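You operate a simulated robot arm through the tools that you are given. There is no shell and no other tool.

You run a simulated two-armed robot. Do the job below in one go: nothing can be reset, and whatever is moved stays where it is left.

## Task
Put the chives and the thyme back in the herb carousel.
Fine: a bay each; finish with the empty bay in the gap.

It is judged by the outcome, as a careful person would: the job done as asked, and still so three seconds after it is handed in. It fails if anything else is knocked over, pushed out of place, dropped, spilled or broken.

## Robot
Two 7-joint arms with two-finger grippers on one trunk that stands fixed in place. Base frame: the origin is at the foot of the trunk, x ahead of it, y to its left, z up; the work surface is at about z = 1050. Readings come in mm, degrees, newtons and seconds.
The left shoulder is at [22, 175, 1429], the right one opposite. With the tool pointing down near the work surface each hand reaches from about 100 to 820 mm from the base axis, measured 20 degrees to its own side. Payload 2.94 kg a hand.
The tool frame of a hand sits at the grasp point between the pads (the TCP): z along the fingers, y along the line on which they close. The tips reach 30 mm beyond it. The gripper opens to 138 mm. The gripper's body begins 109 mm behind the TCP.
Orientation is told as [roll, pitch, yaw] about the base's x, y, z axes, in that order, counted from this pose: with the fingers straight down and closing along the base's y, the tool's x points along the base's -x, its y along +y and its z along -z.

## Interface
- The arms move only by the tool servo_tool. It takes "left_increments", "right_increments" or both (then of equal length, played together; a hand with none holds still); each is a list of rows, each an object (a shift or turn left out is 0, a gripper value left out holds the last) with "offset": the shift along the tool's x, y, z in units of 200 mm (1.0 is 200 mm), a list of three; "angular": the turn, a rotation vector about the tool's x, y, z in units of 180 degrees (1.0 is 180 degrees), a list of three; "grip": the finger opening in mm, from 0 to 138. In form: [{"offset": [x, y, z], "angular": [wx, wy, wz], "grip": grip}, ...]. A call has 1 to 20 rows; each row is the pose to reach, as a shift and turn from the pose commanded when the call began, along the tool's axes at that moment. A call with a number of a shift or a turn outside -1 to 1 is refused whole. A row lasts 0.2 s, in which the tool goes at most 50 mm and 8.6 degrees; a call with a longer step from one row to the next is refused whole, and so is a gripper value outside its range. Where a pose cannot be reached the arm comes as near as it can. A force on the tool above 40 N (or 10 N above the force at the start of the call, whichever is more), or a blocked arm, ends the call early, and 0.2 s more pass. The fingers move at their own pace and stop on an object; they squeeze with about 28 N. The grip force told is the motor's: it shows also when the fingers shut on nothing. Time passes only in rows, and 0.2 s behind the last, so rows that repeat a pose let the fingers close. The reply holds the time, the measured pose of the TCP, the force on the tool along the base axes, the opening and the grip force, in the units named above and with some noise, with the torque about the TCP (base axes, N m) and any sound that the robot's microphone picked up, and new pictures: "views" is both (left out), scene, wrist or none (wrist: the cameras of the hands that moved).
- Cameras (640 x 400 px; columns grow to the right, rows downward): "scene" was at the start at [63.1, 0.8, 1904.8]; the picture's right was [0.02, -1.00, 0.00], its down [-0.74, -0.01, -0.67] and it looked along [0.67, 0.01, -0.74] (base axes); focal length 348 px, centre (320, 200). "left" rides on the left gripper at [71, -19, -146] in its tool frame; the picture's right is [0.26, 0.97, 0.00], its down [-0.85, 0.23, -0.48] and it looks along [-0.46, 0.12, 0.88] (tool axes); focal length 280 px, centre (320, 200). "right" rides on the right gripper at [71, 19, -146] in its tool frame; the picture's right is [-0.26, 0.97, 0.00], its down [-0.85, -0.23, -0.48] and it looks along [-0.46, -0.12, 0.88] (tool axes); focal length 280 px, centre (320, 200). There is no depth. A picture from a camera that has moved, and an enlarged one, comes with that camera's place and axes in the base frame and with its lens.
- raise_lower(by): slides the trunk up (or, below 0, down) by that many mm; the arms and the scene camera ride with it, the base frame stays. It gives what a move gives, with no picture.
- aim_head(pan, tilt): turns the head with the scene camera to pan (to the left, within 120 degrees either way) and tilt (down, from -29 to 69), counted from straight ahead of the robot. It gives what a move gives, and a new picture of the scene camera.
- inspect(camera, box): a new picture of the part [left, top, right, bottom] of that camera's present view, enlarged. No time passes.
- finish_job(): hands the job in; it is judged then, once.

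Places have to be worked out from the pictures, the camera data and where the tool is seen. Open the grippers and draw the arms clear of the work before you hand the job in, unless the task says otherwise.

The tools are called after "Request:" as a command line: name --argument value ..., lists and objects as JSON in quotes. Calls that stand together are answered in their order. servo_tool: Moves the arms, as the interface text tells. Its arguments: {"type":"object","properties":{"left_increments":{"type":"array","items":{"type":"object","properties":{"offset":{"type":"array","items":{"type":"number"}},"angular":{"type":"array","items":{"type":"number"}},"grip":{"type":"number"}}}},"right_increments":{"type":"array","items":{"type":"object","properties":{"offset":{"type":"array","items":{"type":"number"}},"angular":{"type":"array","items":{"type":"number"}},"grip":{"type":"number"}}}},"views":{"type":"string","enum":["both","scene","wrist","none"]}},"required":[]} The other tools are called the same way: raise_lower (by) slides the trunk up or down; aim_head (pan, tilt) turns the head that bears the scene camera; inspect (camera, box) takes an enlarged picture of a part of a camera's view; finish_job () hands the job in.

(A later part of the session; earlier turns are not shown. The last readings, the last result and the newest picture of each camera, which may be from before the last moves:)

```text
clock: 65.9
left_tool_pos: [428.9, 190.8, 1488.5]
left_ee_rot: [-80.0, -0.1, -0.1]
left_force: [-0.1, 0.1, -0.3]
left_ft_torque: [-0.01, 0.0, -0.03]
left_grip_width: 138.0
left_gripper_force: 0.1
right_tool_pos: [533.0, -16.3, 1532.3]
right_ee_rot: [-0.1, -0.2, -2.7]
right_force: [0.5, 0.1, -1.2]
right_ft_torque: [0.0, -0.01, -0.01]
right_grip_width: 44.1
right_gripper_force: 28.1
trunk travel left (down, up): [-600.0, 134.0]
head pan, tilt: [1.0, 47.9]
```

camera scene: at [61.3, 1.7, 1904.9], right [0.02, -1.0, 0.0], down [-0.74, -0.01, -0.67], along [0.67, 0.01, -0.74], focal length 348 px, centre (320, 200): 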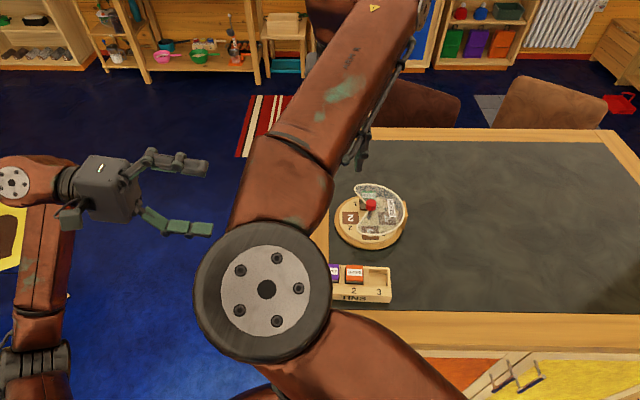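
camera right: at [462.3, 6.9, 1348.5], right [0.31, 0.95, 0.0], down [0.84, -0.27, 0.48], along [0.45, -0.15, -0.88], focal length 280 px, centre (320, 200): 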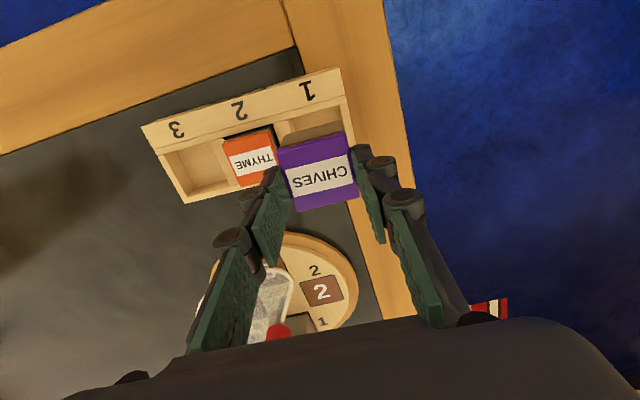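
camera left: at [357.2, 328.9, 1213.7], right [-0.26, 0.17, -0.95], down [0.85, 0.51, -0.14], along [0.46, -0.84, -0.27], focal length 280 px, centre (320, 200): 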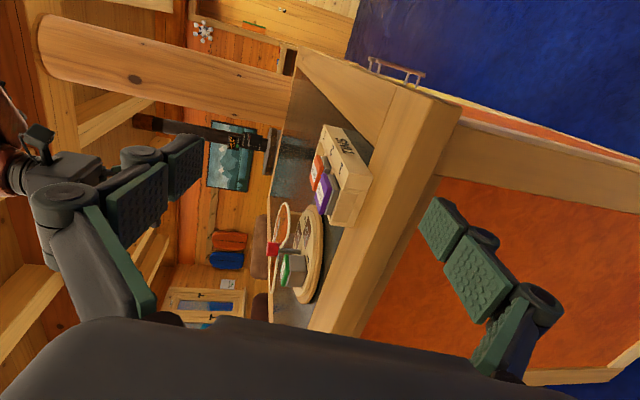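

Now I bring the tin out toward the carousel in stages (right hand), and lower the left hand again for its side view.

Request:
servo_tool --right_increments '[{"offset": [-0.09, -0.06, 0.1], "grip": 36}, {"offset": [-0.18, -0.119, 0.2], "grip": 36}, {"offset": [-0.27, -0.178, 0.31], "grip": 36}, {"offset": [-0.36, -0.238, 0.41], "grip": 36}, {"offset": [-0.45, -0.297, 0.51], "grip": 36}]' --left_increments '[{"offset": [0, 0.187, 0.033]}, {"offset": [0, 0.374, 0.066]}, {"offset": [0, 0.561, 0.099]}, {"offset": [0, 0.748, 0.132]}, {"offset": [0, 0.935, 0.165]}]' --views "none"

Request:
servo_tool --right_increments '[{"offset": [-0.122, -0.0143, 0.17], "grip": 36}, {"offset": [-0.244, -0.0286, 0.34], "grip": 36}, {"offset": [-0.365, -0.0429, 0.51], "grip": 36}, {"offset": [-0.487, -0.0572, 0.68], "grip": 36}, {"offset": [-0.609, -0.0715, 0.85], "grip": 36}]' --left_increments '[{"offset": [0, 0.128, 0.023]}, {"offset": [0, 0.256, 0.045]}, {"offset": [0, 0.384, 0.068]}, {"offset": [0, 0.512, 0.09]}, {"offset": [0, 0.64, 0.113]}]' --views "both"

```text
clock: 67.1
left_tool_pos: [432.4, 189.3, 1297.9]
left_ee_rot: [-79.9, 0.0, 0.0]
left_force: [-0.4, 0.0, -1.3]
left_ft_torque: [-0.06, -0.01, -0.08]
left_grip_width: 138.1
left_gripper_force: 0.0
right_tool_pos: [621.3, -79.9, 1430.4]
right_ee_rot: [-0.1, -0.1, -2.7]
right_force: [-0.5, 0.0, -1.7]
right_ft_torque: [0.09, 0.05, -0.01]
right_grip_width: 43.8
right_gripper_force: 28.2
trunk travel left (down, up): [-600.0, 134.0]
head pan, tilt: [1.0, 47.9]
```

```text
clock: 68.3
left_tool_pos: [431.6, 190.0, 1169.0]
left_ee_rot: [-79.9, 0.1, 0.0]
left_force: [-0.6, 0.0, -0.3]
left_ft_torque: [0.01, 0.06, -0.03]
left_grip_width: 137.9
left_gripper_force: 0.1
right_tool_pos: [744.1, -100.0, 1260.4]
right_ee_rot: [-0.1, -0.1, -2.8]
right_force: [0.1, -0.6, -1.6]
right_ft_torque: [0.01, 0.02, 0.03]
right_grip_width: 44.0
right_gripper_force: 28.2
trunk travel left (down, up): [-600.0, 134.0]
head pan, tilt: [1.0, 47.9]
camera scene: at [64.5, -0.5, 1904.8], right [0.02, -1.0, 0.0], down [-0.74, -0.01, -0.67], along [0.67, 0.01, -0.74], focal length 348 px, centre (320, 200)
camera right: at [673.1, -77.3, 1406.7], right [0.31, 0.95, 0.0], down [0.84, -0.27, 0.48], along [0.45, -0.15, -0.88], focal length 280 px, centre (320, 200)
camera left: at [361.8, 330.0, 1213.9], right [-0.26, 0.17, -0.95], down [0.85, 0.51, -0.14], along [0.46, -0.84, -0.28], focal length 280 px, centre (320, 200)
```

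scene: 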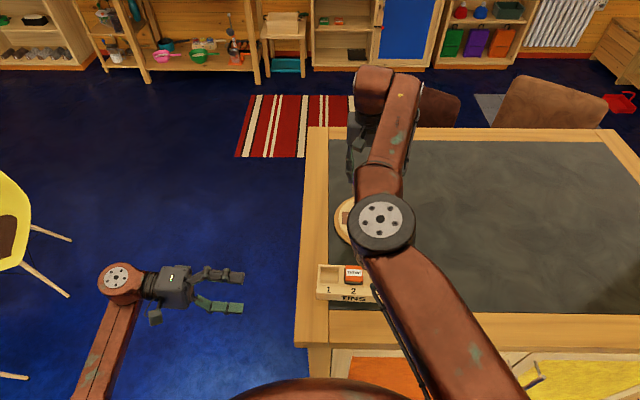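
right: 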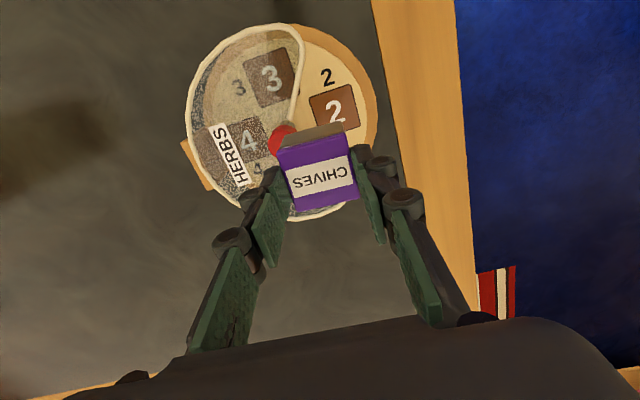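
left: 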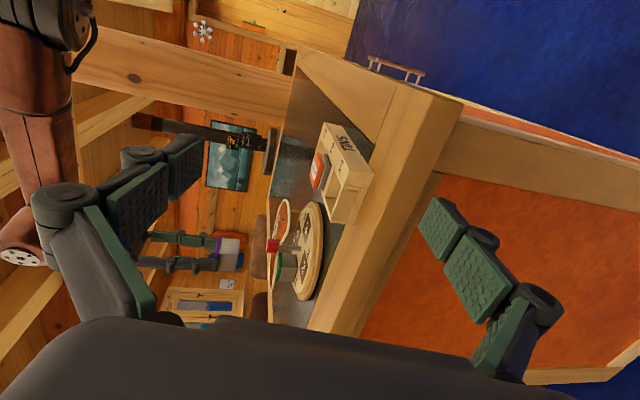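

Chives is over the carousel at safe height. I rotate the hand 91° to yaw ≈88° and shift over the gap.

Request:
servo_tool --right_increments '[{"offset": [0.0, 0.01, 0], "angular": [0, 0, -0.0459], "grip": 36}, {"offset": [0.001, 0.02, 0], "angular": [0, 0, -0.0917], "grip": 36}, {"offset": [0.001, 0.03, 0], "angular": [0, 0, -0.1376], "grip": 36}, {"offset": [0.002, 0.04, 0], "angular": [0, 0, -0.1834], "grip": 36}, {"offset": [0.002, 0.05, 0], "angular": [0, 0, -0.2293], "grip": 36}, {"offset": [0.003, 0.06, 0], "angular": [0, 0, -0.2751], "grip": 36}, {"offset": [0.003, 0.07, 0], "angular": [0, 0, -0.321], "grip": 36}, {"offset": [0.004, 0.08, 0], "angular": [0, 0, -0.3669], "grip": 36}, {"offset": [0.004, 0.09, 0], "angular": [0, 0, -0.4127], "grip": 36}, {"offset": [0.005, 0.1, 0], "angular": [0, 0, -0.4586], "grip": 36}, {"offset": [0.005, 0.1, 0], "angular": [0, 0, -0.5044], "grip": 36}, {"offset": [0.005, 0.1, 0.15], "angular": [0, 0, -0.5044], "grip": 36}, {"offset": [0.005, 0.1, 0.3], "angular": [0, 0, -0.5044], "grip": 36}]' --views "wrist"

Request:
inspect --camera "right" --box '[200, 20, 440, 220]'

Request:
inspect --camera "left" --box '[240, 190, 350, 310]'

```text
clock: 71.1
left_tool_pos: [431.5, 191.3, 1169.3]
left_ee_rot: [-79.9, 0.0, 0.0]
left_force: [-1.2, 0.2, 0.5]
left_ft_torque: [0.02, -0.02, -0.04]
left_grip_width: 138.1
left_gripper_force: 0.0
right_tool_pos: [742.7, -81.2, 1201.6]
right_ee_rot: [-0.1, 0.1, 88.1]
right_force: [0.1, 0.0, -0.8]
right_ft_torque: [-0.02, 0.02, -0.02]
right_grip_width: 44.3
right_gripper_force: 28.4
trunk travel left (down, up): [-600.0, 134.0]
head pan, tilt: [1.0, 47.9]
camera right: at [720.0, -150.5, 1348.1], right [-0.96, 0.29, 0.0], down [0.26, 0.84, 0.47], along [0.14, 0.45, -0.88], focal length 280 px, centre (320, 200)
```

right: 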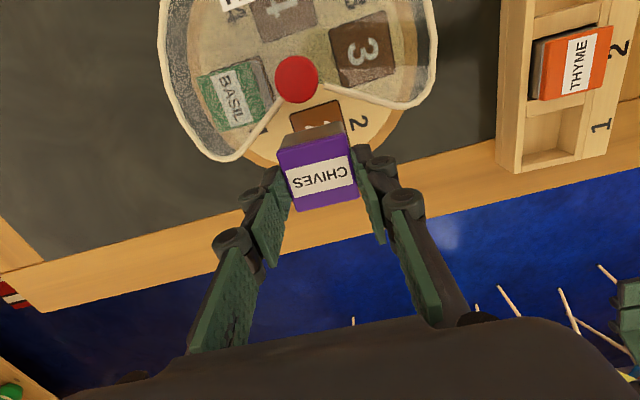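

```text
2.00 times, centred on (320, 120) of right
camera zoom: at [720.0, -150.5, 1348.1], right [-0.96, 0.29, 0.0], down [0.26, 0.84, 0.47], along [0.14, 0.45, -0.88], focal length 561 px, centre (320, 360)
```

zoom: 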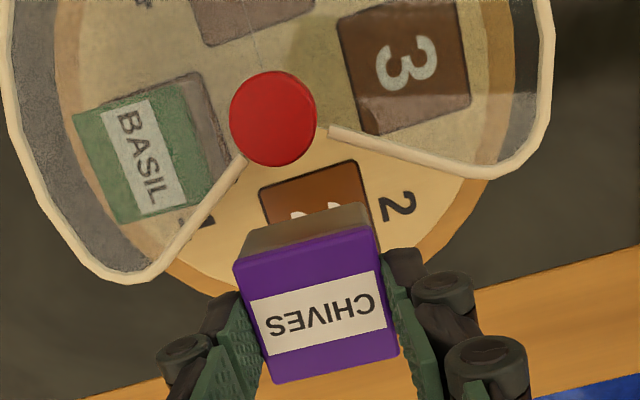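

```text
3.33 times, centred on (295, 250) of left
camera zoom: at [361.3, 330.8, 1214.1], right [-0.26, 0.17, -0.95], down [0.85, 0.51, -0.14], along [0.46, -0.84, -0.28], focal length 935 px, centre (403, 33)
```

zoom: 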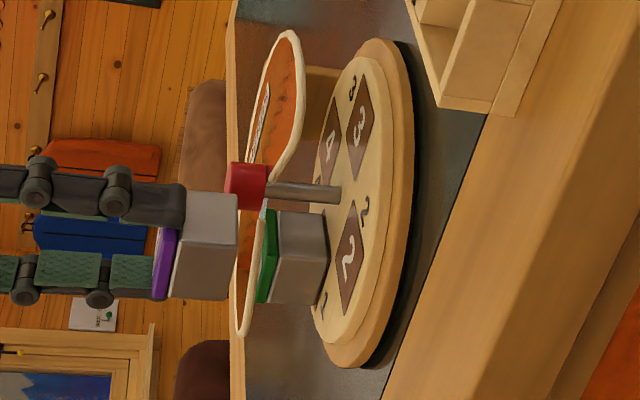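

Measured relative to the hand: tin centre is (0, -2.6), bay 2 centre (-0.7, -0.2), so I shift (-0.7, +2.4) and descend to ~8 mm above the bay for a final check.

Request:
servo_tool --right_increments '[{"offset": [-0.012, 0.0037, 0.0], "grip": 36}, {"offset": [-0.012, 0.0037, 0.08], "grip": 36}, {"offset": [-0.012, 0.0037, 0.16], "grip": 36}, {"offset": [-0.012, 0.0037, 0.24], "grip": 36}, {"offset": [-0.012, 0.0037, 0.305], "grip": 36}, {"offset": [-0.012, 0.0037, 0.305], "grip": 36}]' --views "wrist"

Request:
inspect --camera "right" --box '[220, 80, 420, 230]'

Request:
inspect --camera "left" --box '[260, 220, 340, 310]'

```text
clock: 72.5
left_tool_pos: [431.9, 191.3, 1169.6]
left_ee_rot: [-80.1, 0.0, 0.0]
left_force: [0.9, -1.2, 0.4]
left_ft_torque: [0.01, -0.03, 0.02]
left_grip_width: 137.9
left_gripper_force: 0.1
right_tool_pos: [742.7, -78.3, 1142.1]
right_ee_rot: [-0.1, 0.1, 88.0]
right_force: [0.2, -0.4, -0.2]
right_ft_torque: [-0.01, 0.0, 0.0]
right_grip_width: 44.3
right_gripper_force: 27.8
trunk travel left (down, up): [-600.0, 134.0]
head pan, tilt: [1.0, 47.9]
camera right: at [719.7, -147.9, 1289.1], right [-0.96, 0.29, 0.0], down [0.26, 0.84, 0.47], along [0.14, 0.45, -0.88], focal length 280 px, centre (320, 200)
```

right: 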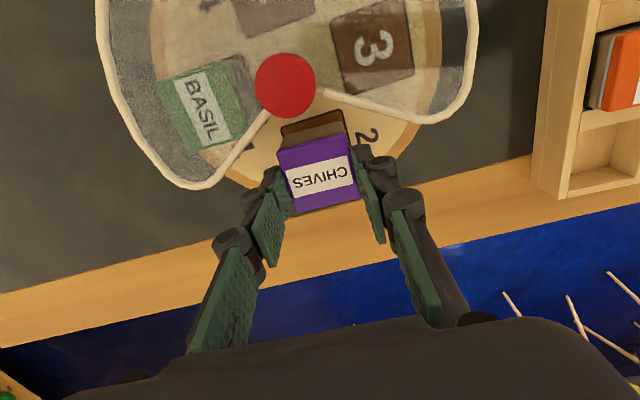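

```text
2.67 times, centred on (320, 155) of right
camera zoom: at [719.7, -147.9, 1289.1], right [-0.96, 0.29, 0.0], down [0.26, 0.84, 0.47], along [0.14, 0.45, -0.88], focal length 748 px, centre (320, 320)
```

zoom: 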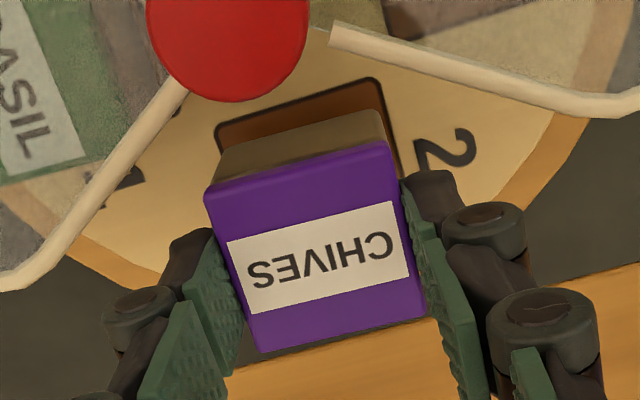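

```text
4.44 times, centred on (300, 265) of left
camera zoom: at [360.9, 331.1, 1214.2], right [-0.26, 0.17, -0.95], down [0.85, 0.51, -0.14], along [0.46, -0.84, -0.28], focal length 1246 px, centre (409, -89)
```

zoom: 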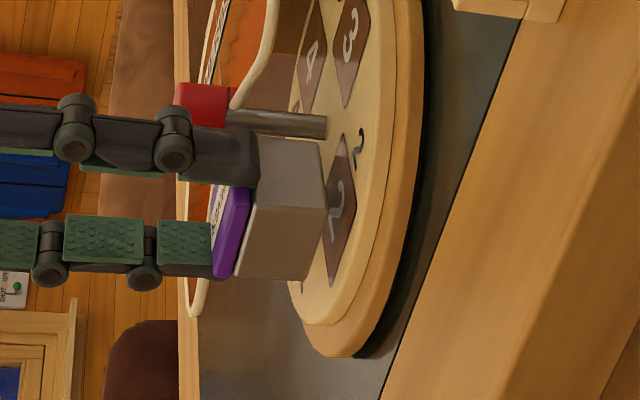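

Chives is aligned over bay 2 within ~1 mm. I make the small correction and lower it slowly to seat it.

Request:
servo_tool --right_increments '[{"offset": [-0.001, 0.004, 0.015], "grip": 36}, {"offset": [-0.001, 0.004, 0.03], "grip": 36}, {"offset": [-0.001, 0.004, 0.042], "grip": 36}, {"offset": [-0.001, 0.004, 0.052], "grip": 36}, {"offset": [-0.001, 0.004, 0.058], "grip": 36}]' --views "none"

Request:
inspect --camera "left" --box '[260, 220, 340, 310]'

Request:
inspect --camera "right" --box '[220, 80, 420, 230]'

```text
clock: 73.7
left_tool_pos: [431.0, 191.4, 1170.6]
left_ee_rot: [-80.0, 0.0, -0.1]
left_force: [-0.1, 0.5, 0.0]
left_ft_torque: [-0.01, -0.01, 0.01]
left_grip_width: 138.0
left_gripper_force: 0.1
right_tool_pos: [740.4, -78.0, 1132.0]
right_ee_rot: [-0.2, 0.1, 88.1]
right_force: [-0.2, 1.5, 6.8]
right_ft_torque: [0.12, 0.12, 0.01]
right_grip_width: 43.9
right_gripper_force: 27.6
trunk travel left (down, up): [-600.0, 134.0]
head pan, tilt: [1.0, 47.9]
```

```text
4.44 times, centred on (300, 265) of left
camera zoom: at [360.3, 331.2, 1214.5], right [-0.26, 0.17, -0.95], down [0.85, 0.51, -0.14], along [0.46, -0.84, -0.28], focal length 1246 px, centre (409, -89)
```

zoom: 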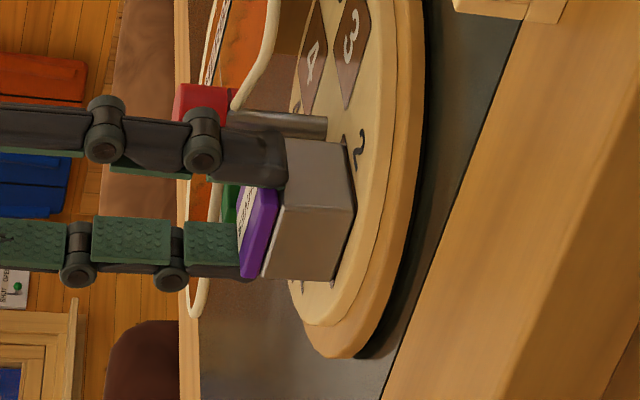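

```text
2.67 times, centred on (320, 155) of right
camera zoom: at [718.0, -147.6, 1277.7], right [-0.96, 0.29, 0.0], down [0.26, 0.84, 0.47], along [0.14, 0.45, -0.88], focal length 748 px, centre (320, 320)
```

zoom: 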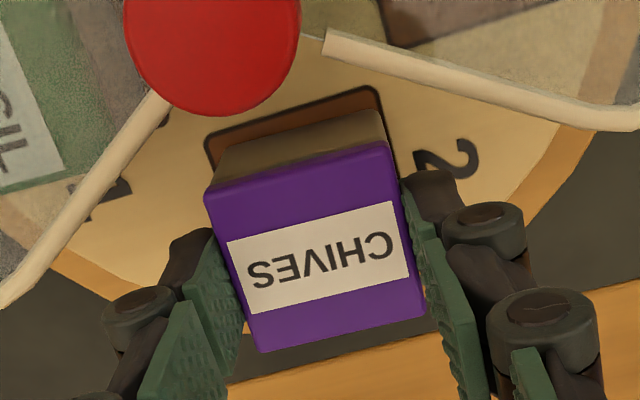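

Contact at 7 N with the bay's border visible around the tin. I release and rise straight up.

Request:
servo_tool --right_increments '[{"offset": [0, 0, -0.005], "grip": 44}, {"offset": [0, 0, -0.005], "grip": 49}, {"offset": [0, 0, -0.005], "grip": 54}, {"offset": [0, 0, -0.005], "grip": 54}, {"offset": [0, 0, -0.08], "grip": 54}, {"offset": [0, 0, -0.2], "grip": 54}, {"offset": [0, 0, -0.4], "grip": 56}, {"offset": [0.1, 0, -0.45], "grip": 60}]' --views "wrist"

Request:
inspect --camera "right" --box '[200, 20, 440, 220]'

Request:
inspect --camera "left" --box '[260, 220, 340, 310]'

```text
clock: 75.5
left_tool_pos: [432.0, 190.8, 1170.5]
left_ee_rot: [-80.0, 0.0, 0.0]
left_force: [0.0, 0.1, 0.4]
left_ft_torque: [0.01, 0.01, 0.01]
left_grip_width: 138.2
left_gripper_force: 0.1
right_tool_pos: [740.3, -100.1, 1219.8]
right_ee_rot: [-0.1, 0.2, 88.1]
right_force: [0.1, 0.2, -0.5]
right_ft_torque: [0.05, 0.01, 0.03]
right_grip_width: 60.0
right_gripper_force: 0.0
trunk travel left (down, up): [-600.0, 134.0]
head pan, tilt: [1.0, 47.9]
camera right: at [717.9, -170.2, 1368.0], right [-0.96, 0.29, 0.0], down [0.26, 0.84, 0.48], along [0.14, 0.45, -0.88], focal length 280 px, centre (320, 200)
```

right: 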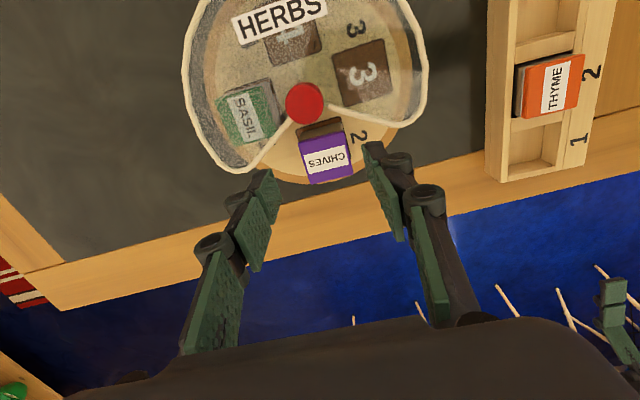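

```text
2.00 times, centred on (320, 120) of right
camera zoom: at [717.9, -170.2, 1368.0], right [-0.96, 0.29, 0.0], down [0.26, 0.84, 0.48], along [0.14, 0.45, -0.88], focal length 561 px, centre (320, 360)
```

zoom: 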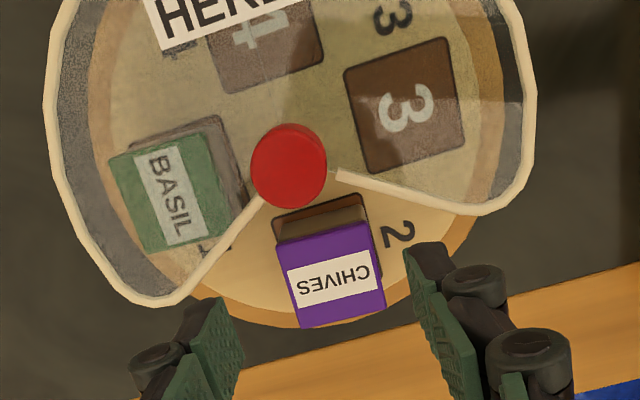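

```text
4.44 times, centred on (300, 265) of left
camera zoom: at [361.1, 330.1, 1214.4], right [-0.26, 0.17, -0.95], down [0.85, 0.51, -0.14], along [0.46, -0.84, -0.28], focal length 1246 px, centre (409, -89)
```

zoom: 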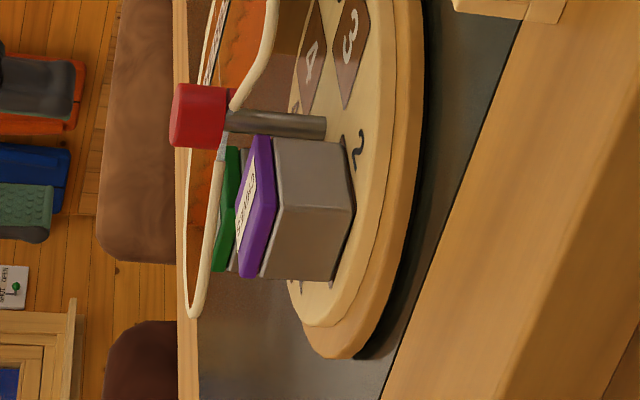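

Chives is seated in bay 2, upright. Now over to the knob again at yaw ≈77° for the next 90° turn.

Request:
servo_tool --right_increments '[{"offset": [0.095, -0.005, 0], "angular": [0, 0, 0.031], "grip": 60}, {"offset": [0.189, -0.01, 0], "angular": [0, 0, 0.0617], "grip": 60}, {"offset": [0.189, -0.01, 0.11], "angular": [0, 0, 0.0617], "grip": 60}, {"offset": [0.189, -0.01, 0.2175], "angular": [0, 0, 0.0617], "grip": 60}, {"offset": [0.189, -0.01, 0.2175], "angular": [0, 0, 0.0617], "grip": 60}]' --views "wrist"

Request:
inspect --camera "right" --box '[240, 110, 400, 220]'

```text
clock: 76.7
left_tool_pos: [431.0, 191.8, 1169.4]
left_ee_rot: [-80.0, 0.0, 0.0]
left_force: [0.0, 0.8, -0.6]
left_ft_torque: [0.0, -0.01, 0.0]
left_grip_width: 137.9
left_gripper_force: 0.0
right_tool_pos: [740.9, -137.9, 1177.9]
right_ee_rot: [-0.2, 0.1, 77.0]
right_force: [-0.4, 0.7, 0.6]
right_ft_torque: [-0.06, -0.04, 0.01]
right_grip_width: 59.9
right_gripper_force: 0.0
trunk travel left (down, up): [-600.0, 134.0]
head pan, tilt: [1.0, 47.9]
camera right: at [705.0, -200.8, 1324.4], right [-0.88, 0.47, 0.0], down [0.42, 0.78, 0.47], along [0.23, 0.42, -0.88], focal length 280 px, centre (320, 200)
```

right: 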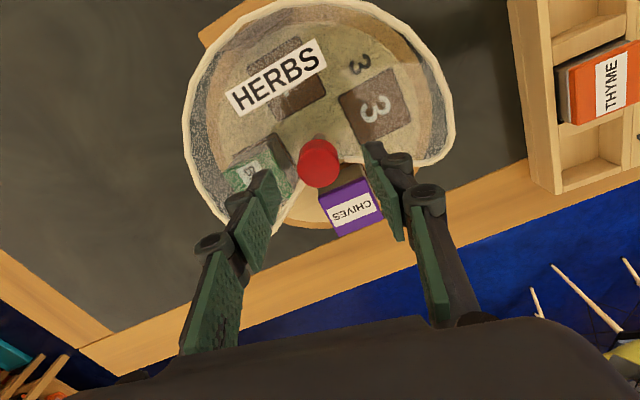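

```text
3.64 times, centred on (320, 165) of right
camera zoom: at [705.0, -200.8, 1324.4], right [-0.88, 0.47, 0.0], down [0.42, 0.78, 0.47], along [0.23, 0.42, -0.88], focal length 1020 px, centre (320, 327)
```

zoom: 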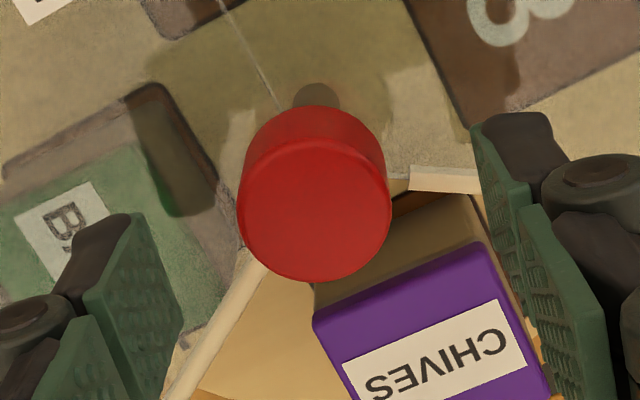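

Centred within ~1 mm. Descend and grip the knob.

Request:
servo_tool --right_increments '[{"offset": [0.008, -0.001, 0.04], "grip": 60}, {"offset": [0.008, -0.001, 0.083], "grip": 60}, {"offset": [0.008, -0.001, 0.083], "grip": 40}, {"offset": [0.008, -0.001, 0.083], "grip": 20}, {"offset": [0.008, -0.001, 0.083], "grip": 20}, {"offset": [0.008, -0.001, 0.083], "grip": 20}]' --views "none"

Request:
inspect --camera "left" --box '[250, 190, 350, 310]'

```text
clock: 78.1
left_tool_pos: [433.1, 190.9, 1169.2]
left_ee_rot: [-80.0, 0.1, 0.0]
left_force: [0.1, 0.5, 0.3]
left_ft_torque: [-0.02, -0.01, -0.02]
left_grip_width: 138.2
left_gripper_force: 0.1
right_tool_pos: [739.8, -139.4, 1159.4]
right_ee_rot: [-0.1, 0.1, 77.0]
right_force: [6.6, -1.2, 1.2]
right_ft_torque: [0.18, -0.3, -0.05]
right_grip_width: 29.0
right_gripper_force: 28.4
trunk travel left (down, up): [-600.0, 134.0]
head pan, tilt: [1.0, 47.9]
```

```text
3.33 times, centred on (300, 250) of left
camera zoom: at [361.6, 330.8, 1214.1], right [-0.26, 0.17, -0.95], down [0.85, 0.51, -0.14], along [0.46, -0.84, -0.28], focal length 935 px, centre (387, 33)
```

zoom: 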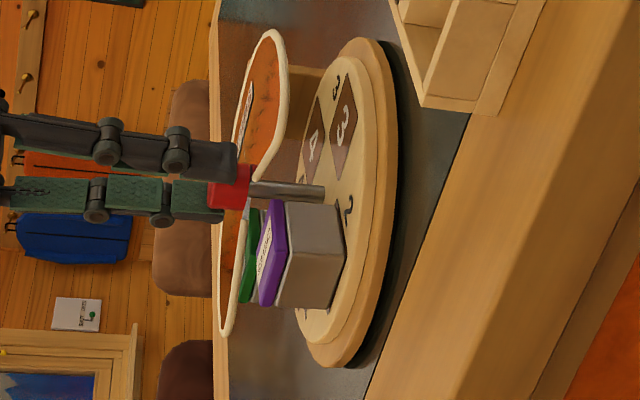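

A 6.6 N side load: I shift 1.4 mm to relieve it and turn 60° clockwise.

Request:
servo_tool --right_increments '[{"offset": [0, -0.007, 0], "grip": 20}, {"offset": [0, -0.007, 0], "angular": [0, 0, 0.0278], "grip": 20}, {"offset": [0, -0.007, 0], "angular": [0, 0, 0.0556], "grip": 20}, {"offset": [0, -0.007, 0], "angular": [0, 0, 0.0833], "grip": 20}, {"offset": [0, -0.007, 0], "angular": [0, 0, 0.1111], "grip": 20}, {"offset": [0, -0.007, 0], "angular": [0, 0, 0.1389], "grip": 20}, {"offset": [0, -0.007, 0], "angular": [0, 0, 0.1667], "grip": 20}, {"offset": [0, -0.007, 0], "angular": [0, 0, 0.1944], "grip": 20}, {"offset": [0, -0.007, 0], "angular": [0, 0, 0.2222], "grip": 20}, {"offset": [0, -0.007, 0], "angular": [0, 0, 0.25], "grip": 20}, {"offset": [0, -0.007, 0], "angular": [0, 0, 0.2778], "grip": 20}, {"offset": [0, -0.007, 0], "angular": [0, 0, 0.3056], "grip": 20}, {"offset": [0, -0.007, 0], "angular": [0, 0, 0.3333], "grip": 20}]' --views "wrist"

Request:
inspect --camera "left" --box '[250, 190, 350, 310]'

```text
clock: 80.9
left_tool_pos: [429.8, 190.1, 1170.6]
left_ee_rot: [-79.9, -0.1, -0.1]
left_force: [0.7, -0.1, 0.7]
left_ft_torque: [-0.03, 0.03, -0.01]
left_grip_width: 137.9
left_gripper_force: 0.2
right_tool_pos: [739.9, -138.1, 1159.5]
right_ee_rot: [-0.1, 0.1, 16.9]
right_force: [-6.7, -4.2, 5.1]
right_ft_torque: [0.01, -0.28, 0.0]
right_grip_width: 28.3
right_gripper_force: 28.7
trunk travel left (down, up): [-600.0, 134.0]
head pan, tilt: [1.0, 47.9]
camera right: at [666.2, -139.1, 1306.4], right [-0.03, 1.0, 0.0], down [0.88, 0.03, 0.48], along [0.48, 0.01, -0.88], focal length 280 px, centre (320, 200)
```

right: 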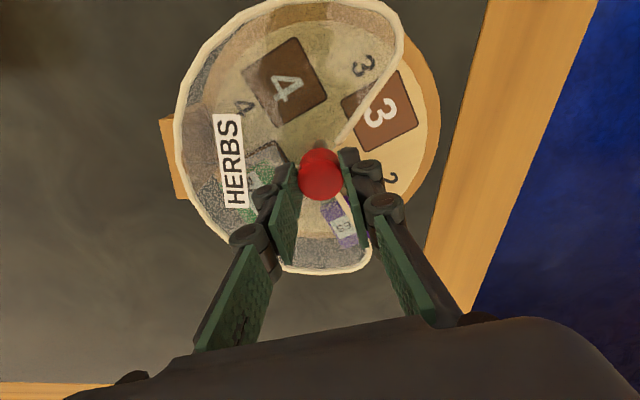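

```text
3.33 times, centred on (300, 250) of left
camera zoom: at [359.5, 330.4, 1214.8], right [-0.26, 0.17, -0.95], down [0.85, 0.51, -0.14], along [0.46, -0.84, -0.28], focal length 935 px, centre (387, 33)
```

zoom: 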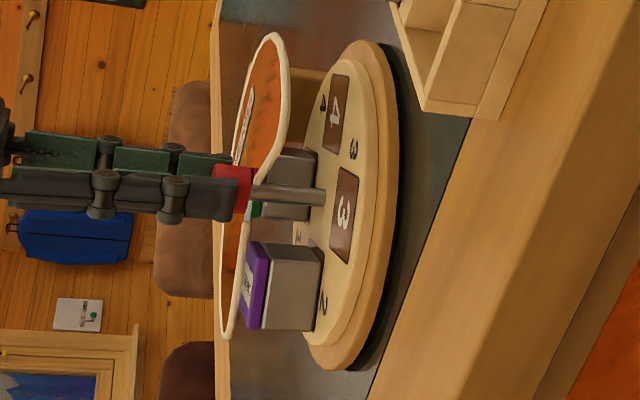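

Still following well; I relieve ~1.5 mm of side load and continue the remaining 30° in portions.

Request:
servo_tool --right_increments '[{"offset": [0.008, -0.002, -0.004], "grip": 20}, {"offset": [0.008, -0.002, -0.004], "angular": [0, 0, 0.0278], "grip": 20}, {"offset": [0.008, -0.002, -0.004], "angular": [0, 0, 0.0556], "grip": 20}, {"offset": [0.008, -0.002, -0.004], "angular": [0, 0, 0.0833], "grip": 20}]' --views "none"

Request:
servo_tool --right_increments '[{"angular": [0, 0, 0.0278], "grip": 20}, {"angular": [0, 0, 0.0556], "grip": 20}]' --views "none"

Request:
servo_tool --right_increments '[{"angular": [0, 0, 0.0139], "grip": 20}, {"angular": [0, 0, 0.0278], "grip": 20}]' --views "wrist"

Request:
inspect --camera "left" --box '[250, 190, 350, 310]'

```text
clock: 81.9
left_tool_pos: [431.6, 190.6, 1169.9]
left_ee_rot: [-80.0, 0.0, 0.0]
left_force: [-1.0, 0.5, 0.0]
left_ft_torque: [0.0, 0.0, -0.01]
left_grip_width: 138.1
left_gripper_force: 0.0
right_tool_pos: [740.5, -137.9, 1159.1]
right_ee_rot: [-0.1, 0.0, 1.9]
right_force: [-1.5, 1.9, 0.0]
right_ft_torque: [-0.03, -0.19, -0.03]
right_grip_width: 28.5
right_gripper_force: 27.7
trunk travel left (down, up): [-600.0, 134.0]
head pan, tilt: [1.0, 47.9]
```

```text
clock: 82.5
left_tool_pos: [432.3, 190.1, 1169.3]
left_ee_rot: [-80.0, 0.1, 0.0]
left_force: [0.2, -0.5, 0.0]
left_ft_torque: [-0.03, 0.01, 0.01]
left_grip_width: 138.1
left_gripper_force: 0.1
right_tool_pos: [742.5, -139.4, 1159.8]
right_ee_rot: [-0.1, 0.0, -8.1]
right_force: [1.1, 1.8, 0.4]
right_ft_torque: [0.04, 0.15, -0.05]
right_grip_width: 28.8
right_gripper_force: 28.7
trunk travel left (down, up): [-600.0, 134.0]
head pan, tilt: [1.0, 47.9]
```

```text
clock: 83.1
left_tool_pos: [432.9, 191.2, 1169.0]
left_ee_rot: [-80.0, 0.1, -0.1]
left_force: [-0.3, -0.2, -0.7]
left_ft_torque: [0.02, 0.0, 0.01]
left_grip_width: 137.8
left_gripper_force: 0.0
right_tool_pos: [742.7, -139.3, 1159.2]
right_ee_rot: [-0.1, 0.0, -13.1]
right_force: [2.4, 0.3, -0.1]
right_ft_torque: [0.1, 0.27, -0.04]
right_grip_width: 28.7
right_gripper_force: 28.2
trunk travel left (down, up): [-600.0, 134.0]
head pan, tilt: [1.0, 47.9]
camera right: at [676.1, -103.9, 1306.5], right [0.47, 0.88, 0.0], down [0.77, -0.42, 0.48], along [0.42, -0.23, -0.88], focal length 280 px, centre (320, 200)
```

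right: 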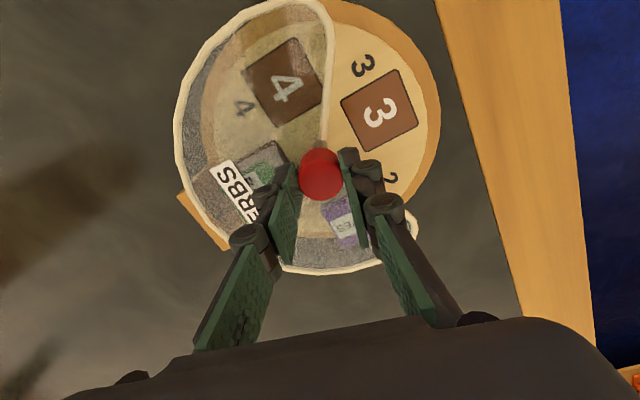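

```text
3.33 times, centred on (300, 250) of left
camera zoom: at [361.9, 330.8, 1213.9], right [-0.26, 0.17, -0.95], down [0.85, 0.51, -0.15], along [0.46, -0.84, -0.28], focal length 935 px, centre (387, 33)
```

zoom: 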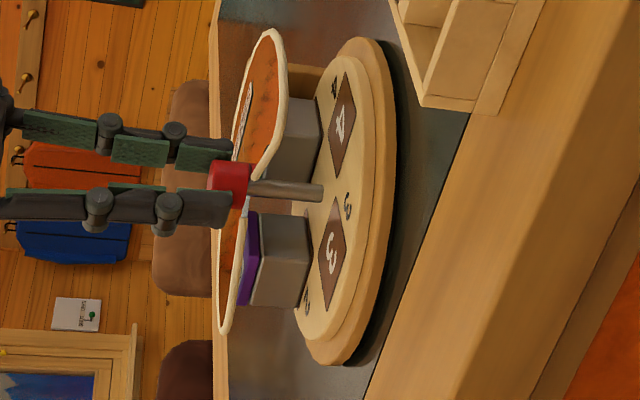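

Bay 3 is in the gap; basil and chives both seated. I release the knob, rise, and head back toward the rack for the thyme (left hand rising in parallel).

Request:
servo_tool --right_increments '[{"grip": 35}, {"grip": 48}, {"grip": 60}, {"offset": [0, 0, -0.12], "grip": 66}, {"offset": [0, 0, -0.28], "grip": 70}, {"offset": [0, 0, -0.45], "grip": 70}]' --views "wrist"

Request:
servo_tool --right_increments '[{"offset": [0.129, 0.02, -0.181], "angular": [0, 0, -0.0116]}, {"offset": [0.259, 0.039, -0.362], "angular": [0, 0, -0.0231]}, {"offset": [0.388, 0.059, -0.543], "angular": [0, 0, -0.0347]}, {"offset": [0.518, 0.079, -0.724], "angular": [0, 0, -0.0462]}, {"offset": [0.647, 0.0985, -0.905], "angular": [0, 0, -0.0578]}]' --left_increments '[{"offset": [0, -0.187, -0.033]}, {"offset": [0, -0.374, -0.066]}, {"offset": [0, -0.561, -0.099]}, {"offset": [0, -0.748, -0.132]}, {"offset": [0, -0.935, -0.165]}]' --views "none"

Request:
servo_tool --right_increments '[{"offset": [0.11, 0.006, -0.0875]}, {"offset": [0.221, 0.012, -0.175]}, {"offset": [0.331, 0.018, -0.2625]}, {"offset": [0.4415, 0.0245, -0.35]}]' --left_increments '[{"offset": [0, -0.16, -0.028]}, {"offset": [0, -0.32, -0.056]}, {"offset": [0, -0.48, -0.085]}, {"offset": [0, -0.64, -0.113]}]' --views "scene"

```text
clock: 84.5
left_tool_pos: [430.8, 190.8, 1170.0]
left_ee_rot: [-80.0, 0.0, 0.0]
left_force: [-0.4, 1.1, -0.6]
left_ft_torque: [0.01, 0.0, 0.01]
left_grip_width: 138.0
left_gripper_force: 0.0
right_tool_pos: [738.8, -139.8, 1251.5]
right_ee_rot: [-0.1, -0.1, -13.0]
right_force: [-0.5, 0.1, 0.5]
right_ft_torque: [0.01, -0.07, 0.01]
right_grip_width: 70.1
right_gripper_force: 0.0
trunk travel left (down, up): [-600.0, 134.0]
head pan, tilt: [1.0, 47.9]
camera right: at [674.0, -104.4, 1397.0], right [0.47, 0.88, 0.0], down [0.77, -0.41, 0.48], along [0.42, -0.23, -0.88], focal length 280 px, centre (320, 200)
```

right: 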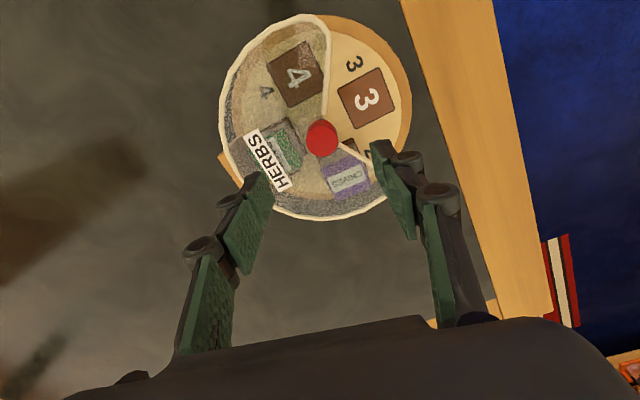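

```text
clock: 85.7
left_tool_pos: [428.4, 188.3, 1361.6]
left_ee_rot: [-80.0, 0.0, 0.0]
left_force: [0.6, 0.4, 0.5]
left_ft_torque: [-0.01, -0.02, 0.05]
left_grip_width: 138.0
left_gripper_force: 0.0
right_tool_pos: [617.6, -89.8, 1434.7]
right_ee_rot: [-0.1, -0.1, -2.6]
right_force: [0.0, 0.0, -0.3]
right_ft_torque: [0.0, -0.03, 0.02]
right_grip_width: 70.1
right_gripper_force: 0.0
trunk travel left (down, up): [-600.0, 134.0]
head pan, tilt: [1.0, 47.9]
```

```text
clock: 86.7
left_tool_pos: [427.1, 190.3, 1491.7]
left_ee_rot: [-80.1, 0.0, -0.1]
left_force: [-0.2, 0.9, 0.7]
left_ft_torque: [-0.01, -0.02, 0.07]
left_grip_width: 138.2
left_gripper_force: 0.1
right_tool_pos: [528.8, -79.7, 1503.2]
right_ee_rot: [0.0, -0.1, -2.6]
right_force: [-1.1, -0.9, -0.2]
right_ft_torque: [-0.04, -0.03, -0.01]
right_grip_width: 69.9
right_gripper_force: 0.1
trunk travel left (down, up): [-600.0, 134.0]
head pan, tilt: [1.0, 47.9]
camera scene: at [60.2, 1.1, 1905.0], right [0.02, -1.0, 0.0], down [-0.74, -0.01, -0.67], along [0.67, 0.01, -0.74], focal length 348 px, centre (320, 200)
```

scene: 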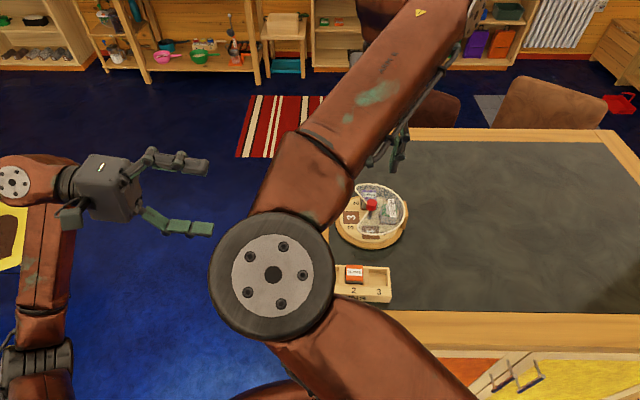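

All as planned. Lower the trunk 330 mm over the thyme.

Request:
raise_lower --by -330

Request:
inspect --camera "right" --box '[200, 70, 420, 230]'

Request:
inspect --camera "left" --box '[240, 130, 370, 230]'

```text
clock: 90.0
left_tool_pos: [429.8, 190.5, 1159.8]
left_ee_rot: [-80.0, 0.0, 0.0]
left_force: [-0.4, 0.3, 0.4]
left_ft_torque: [0.0, 0.0, 0.02]
left_grip_width: 138.0
left_gripper_force: 0.1
right_tool_pos: [529.7, -80.3, 1170.4]
right_ee_rot: [0.0, -0.1, -2.6]
right_force: [0.0, 0.2, 0.4]
right_ft_torque: [-0.02, 0.01, -0.02]
right_grip_width: 70.0
right_gripper_force: 0.0
trunk travel left (down, up): [-270.0, 464.0]
head pan, tilt: [1.0, 47.9]
```

```text
2.50 times, centred on (310, 150) of right
camera zoom: at [459.2, -57.2, 1317.3], right [0.31, 0.95, 0.0], down [0.84, -0.27, 0.48], along [0.45, -0.15, -0.88], focal length 701 px, centre (345, 325)
```

zoom: 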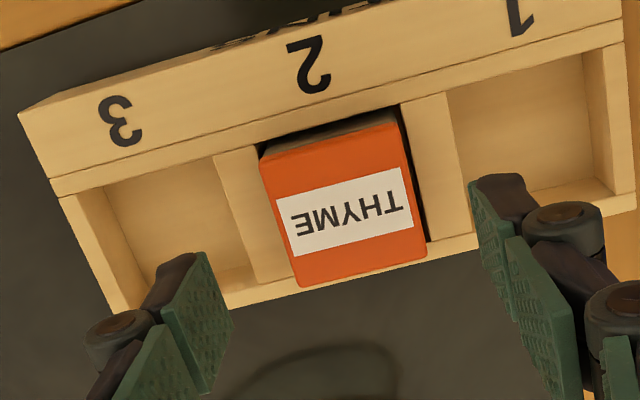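

```text
4.00 times, centred on (305, 180) of left
camera zoom: at [358.6, 330.3, 1203.6], right [-0.26, 0.17, -0.95], down [0.85, 0.51, -0.14], along [0.46, -0.84, -0.28], focal length 1122 px, centre (380, 280)
```

zoom: 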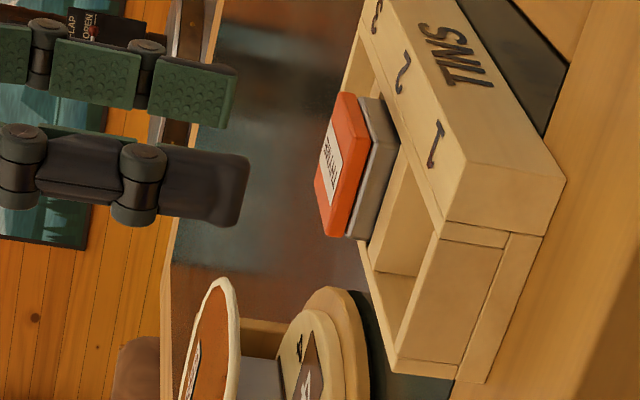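

Thyme is centred under the hand within 1 mm and aligned. I descend to just above tip-level with its lid, then to grasp depth.

Request:
servo_tool --right_increments '[{"offset": [0.003, 0.001, 0], "grip": 56}, {"offset": [0.003, 0.001, 0.06], "grip": 56}, {"offset": [0.003, 0.001, 0.12], "grip": 56}, {"offset": [0.003, 0.001, 0.175], "grip": 56}, {"offset": [0.003, 0.001, 0.175], "grip": 56}]' --views "none"

Request:
inspect --camera "left" --box '[270, 140, 360, 210]'

Request:
inspect --camera "right" --box '[220, 90, 410, 230]'

```text
clock: 91.2
left_tool_pos: [428.9, 190.3, 1158.0]
left_ee_rot: [-79.9, 0.1, -0.1]
left_force: [-0.1, 0.6, -0.1]
left_ft_torque: [-0.03, 0.02, -0.01]
left_grip_width: 138.0
left_gripper_force: 0.0
right_tool_pos: [530.5, -78.6, 1135.1]
right_ee_rot: [-0.1, 0.0, -2.5]
right_force: [0.6, -0.1, -1.1]
right_ft_torque: [-0.03, 0.02, -0.02]
right_grip_width: 56.2
right_gripper_force: 0.0
trunk travel left (down, up): [-270.0, 464.0]
head pan, tilt: [1.0, 47.9]
```

```text
5.71 times, centred on (315, 175) of left
camera zoom: at [359.1, 330.4, 1203.3], right [-0.26, 0.17, -0.95], down [0.85, 0.51, -0.14], along [0.46, -0.84, -0.28], focal length 1602 px, centre (349, 343)
```

zoom: 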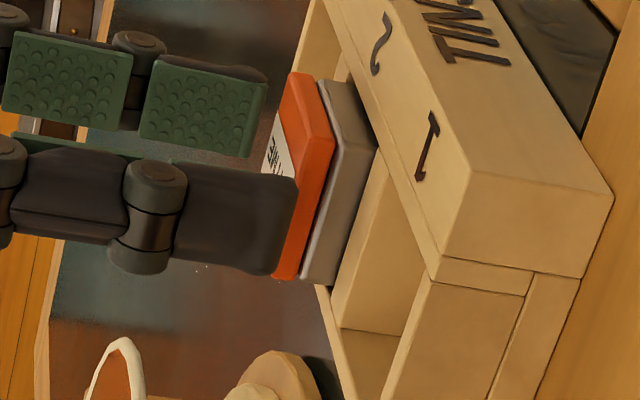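

```text
2.86 times, centred on (315, 160) of right
camera zoom: at [458.7, -55.3, 1282.5], right [0.31, 0.95, 0.0], down [0.84, -0.27, 0.48], along [0.45, -0.15, -0.88], focal length 801 px, centre (334, 314)
```

zoom: 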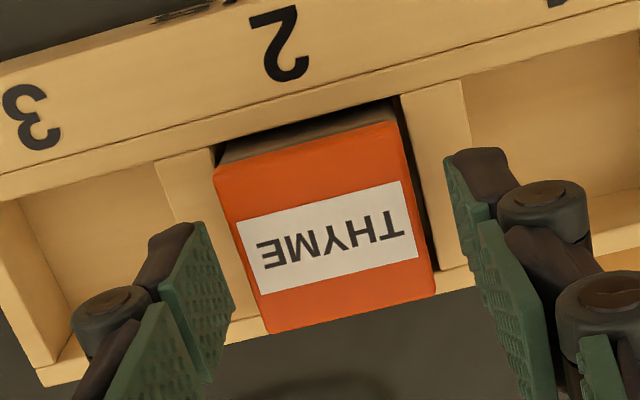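

Tips level with the lid. I correct ~1.5 mm and lower 12 mm more, then close.

Request:
servo_tool --right_increments '[{"offset": [-0.004, -0.007, 0.0], "grip": 56}, {"offset": [-0.004, -0.007, 0.02], "grip": 56}, {"offset": [-0.004, -0.007, 0.04], "grip": 56}, {"offset": [-0.004, -0.007, 0.058], "grip": 56}, {"offset": [-0.004, -0.007, 0.058], "grip": 50}, {"offset": [-0.004, -0.007, 0.058], "grip": 42}, {"offset": [-0.004, -0.007, 0.058], "grip": 36}, {"offset": [-0.004, -0.007, 0.058], "grip": 36}]' --views "none"

Request:
inspect --camera "left" --box '[270, 140, 360, 210]'

Request:
inspect --camera "right" --box '[220, 90, 410, 230]'

```text
clock: 93.0
left_tool_pos: [430.3, 190.7, 1159.3]
left_ee_rot: [-80.0, -0.1, 0.0]
left_force: [0.0, -0.4, 1.1]
left_ft_torque: [-0.01, -0.01, 0.0]
left_grip_width: 137.9
left_gripper_force: 0.0
right_tool_pos: [530.6, -81.8, 1123.3]
right_ee_rot: [-0.1, -0.2, -2.6]
right_force: [0.0, -0.5, 1.7]
right_ft_torque: [-0.03, -0.03, 0.03]
right_grip_width: 44.3
right_gripper_force: 28.0
trunk travel left (down, up): [-270.0, 464.0]
head pan, tilt: [1.0, 47.9]
```

```text
5.71 times, centred on (315, 175) of left
camera zoom: at [359.2, 330.4, 1203.3], right [-0.26, 0.17, -0.95], down [0.85, 0.51, -0.14], along [0.46, -0.84, -0.28], focal length 1602 px, centre (349, 343)
```

zoom: 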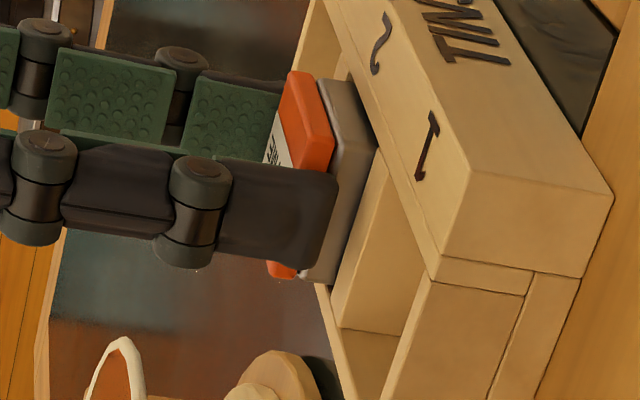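

```text
2.86 times, centred on (315, 160) of right
camera zoom: at [459.7, -57.9, 1270.4], right [0.31, 0.95, 0.0], down [0.84, -0.27, 0.48], along [0.45, -0.15, -0.88], focal length 801 px, centre (334, 314)
```

zoom: 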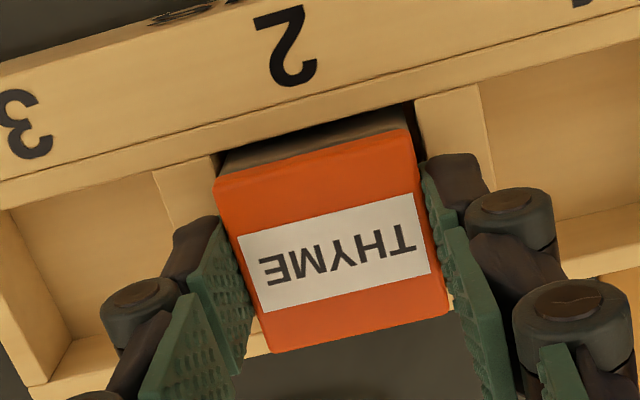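

Thyme held (44.3 mm, no side load). Lift it straight up, then raise the trunk.

Request:
servo_tool --right_increments '[{"offset": [0, 0, -0.03], "grip": 36}, {"offset": [0, 0, -0.07], "grip": 36}, {"offset": [0, 0, -0.13], "grip": 36}, {"offset": [0, 0, -0.2], "grip": 36}, {"offset": [0, 0, -0.3], "grip": 36}, {"offset": [0, 0, -0.4], "grip": 36}]' --views "wrist"

Request:
inspect --camera "left" --box '[240, 130, 380, 230]'

```text
clock: 94.3
left_tool_pos: [429.9, 189.9, 1158.6]
left_ee_rot: [-80.0, 0.0, 0.0]
left_force: [-0.8, 0.4, 0.3]
left_ft_torque: [-0.01, -0.01, 0.03]
left_grip_width: 137.7
left_gripper_force: 0.1
right_tool_pos: [528.0, -80.9, 1201.9]
right_ee_rot: [-0.1, -0.1, -2.5]
right_force: [0.1, 0.7, -1.2]
right_ft_torque: [-0.01, 0.01, 0.03]
right_grip_width: 44.1
right_gripper_force: 27.7
trunk travel left (down, up): [-270.0, 464.0]
head pan, tilt: [1.0, 47.9]
camera right: at [457.5, -58.8, 1347.9], right [0.31, 0.95, 0.0], down [0.84, -0.27, 0.48], along [0.45, -0.15, -0.88], focal length 280 px, centre (320, 200)
```

right: 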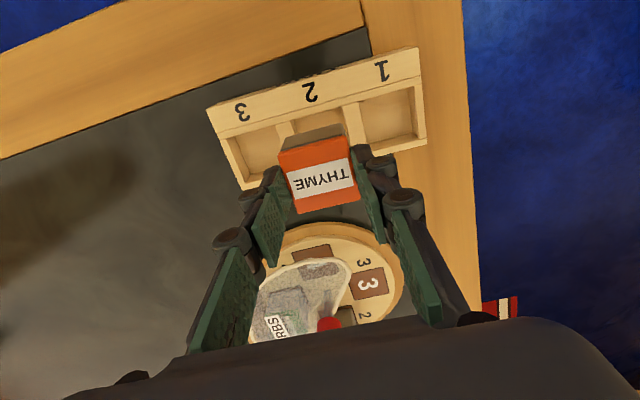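

```text
4.00 times, centred on (310, 180) of left
camera zoom: at [359.2, 330.4, 1203.3], right [-0.26, 0.17, -0.95], down [0.85, 0.51, -0.14], along [0.46, -0.84, -0.28], focal length 1122 px, centre (360, 280)
```

zoom: 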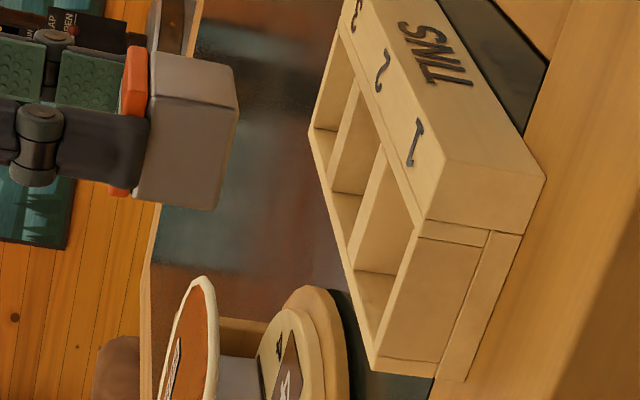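

Thyme is out cleanly and the rack hasn't moved. Raise the trunk again.

Request:
raise_lower --by 330

```text
clock: 97.6
left_tool_pos: [430.0, 190.7, 1488.8]
left_ee_rot: [-80.0, 0.0, -0.1]
left_force: [-0.4, -0.5, 0.2]
left_ft_torque: [0.02, 0.04, -0.01]
left_grip_width: 137.8
left_gripper_force: 0.0
right_tool_pos: [531.5, -82.5, 1534.1]
right_ee_rot: [0.0, 0.0, -2.6]
right_force: [0.9, 0.4, -0.4]
right_ft_torque: [-0.01, 0.02, -0.03]
right_grip_width: 44.2
right_gripper_force: 27.7
trunk travel left (down, up): [-600.0, 134.0]
head pan, tilt: [1.0, 47.9]
```

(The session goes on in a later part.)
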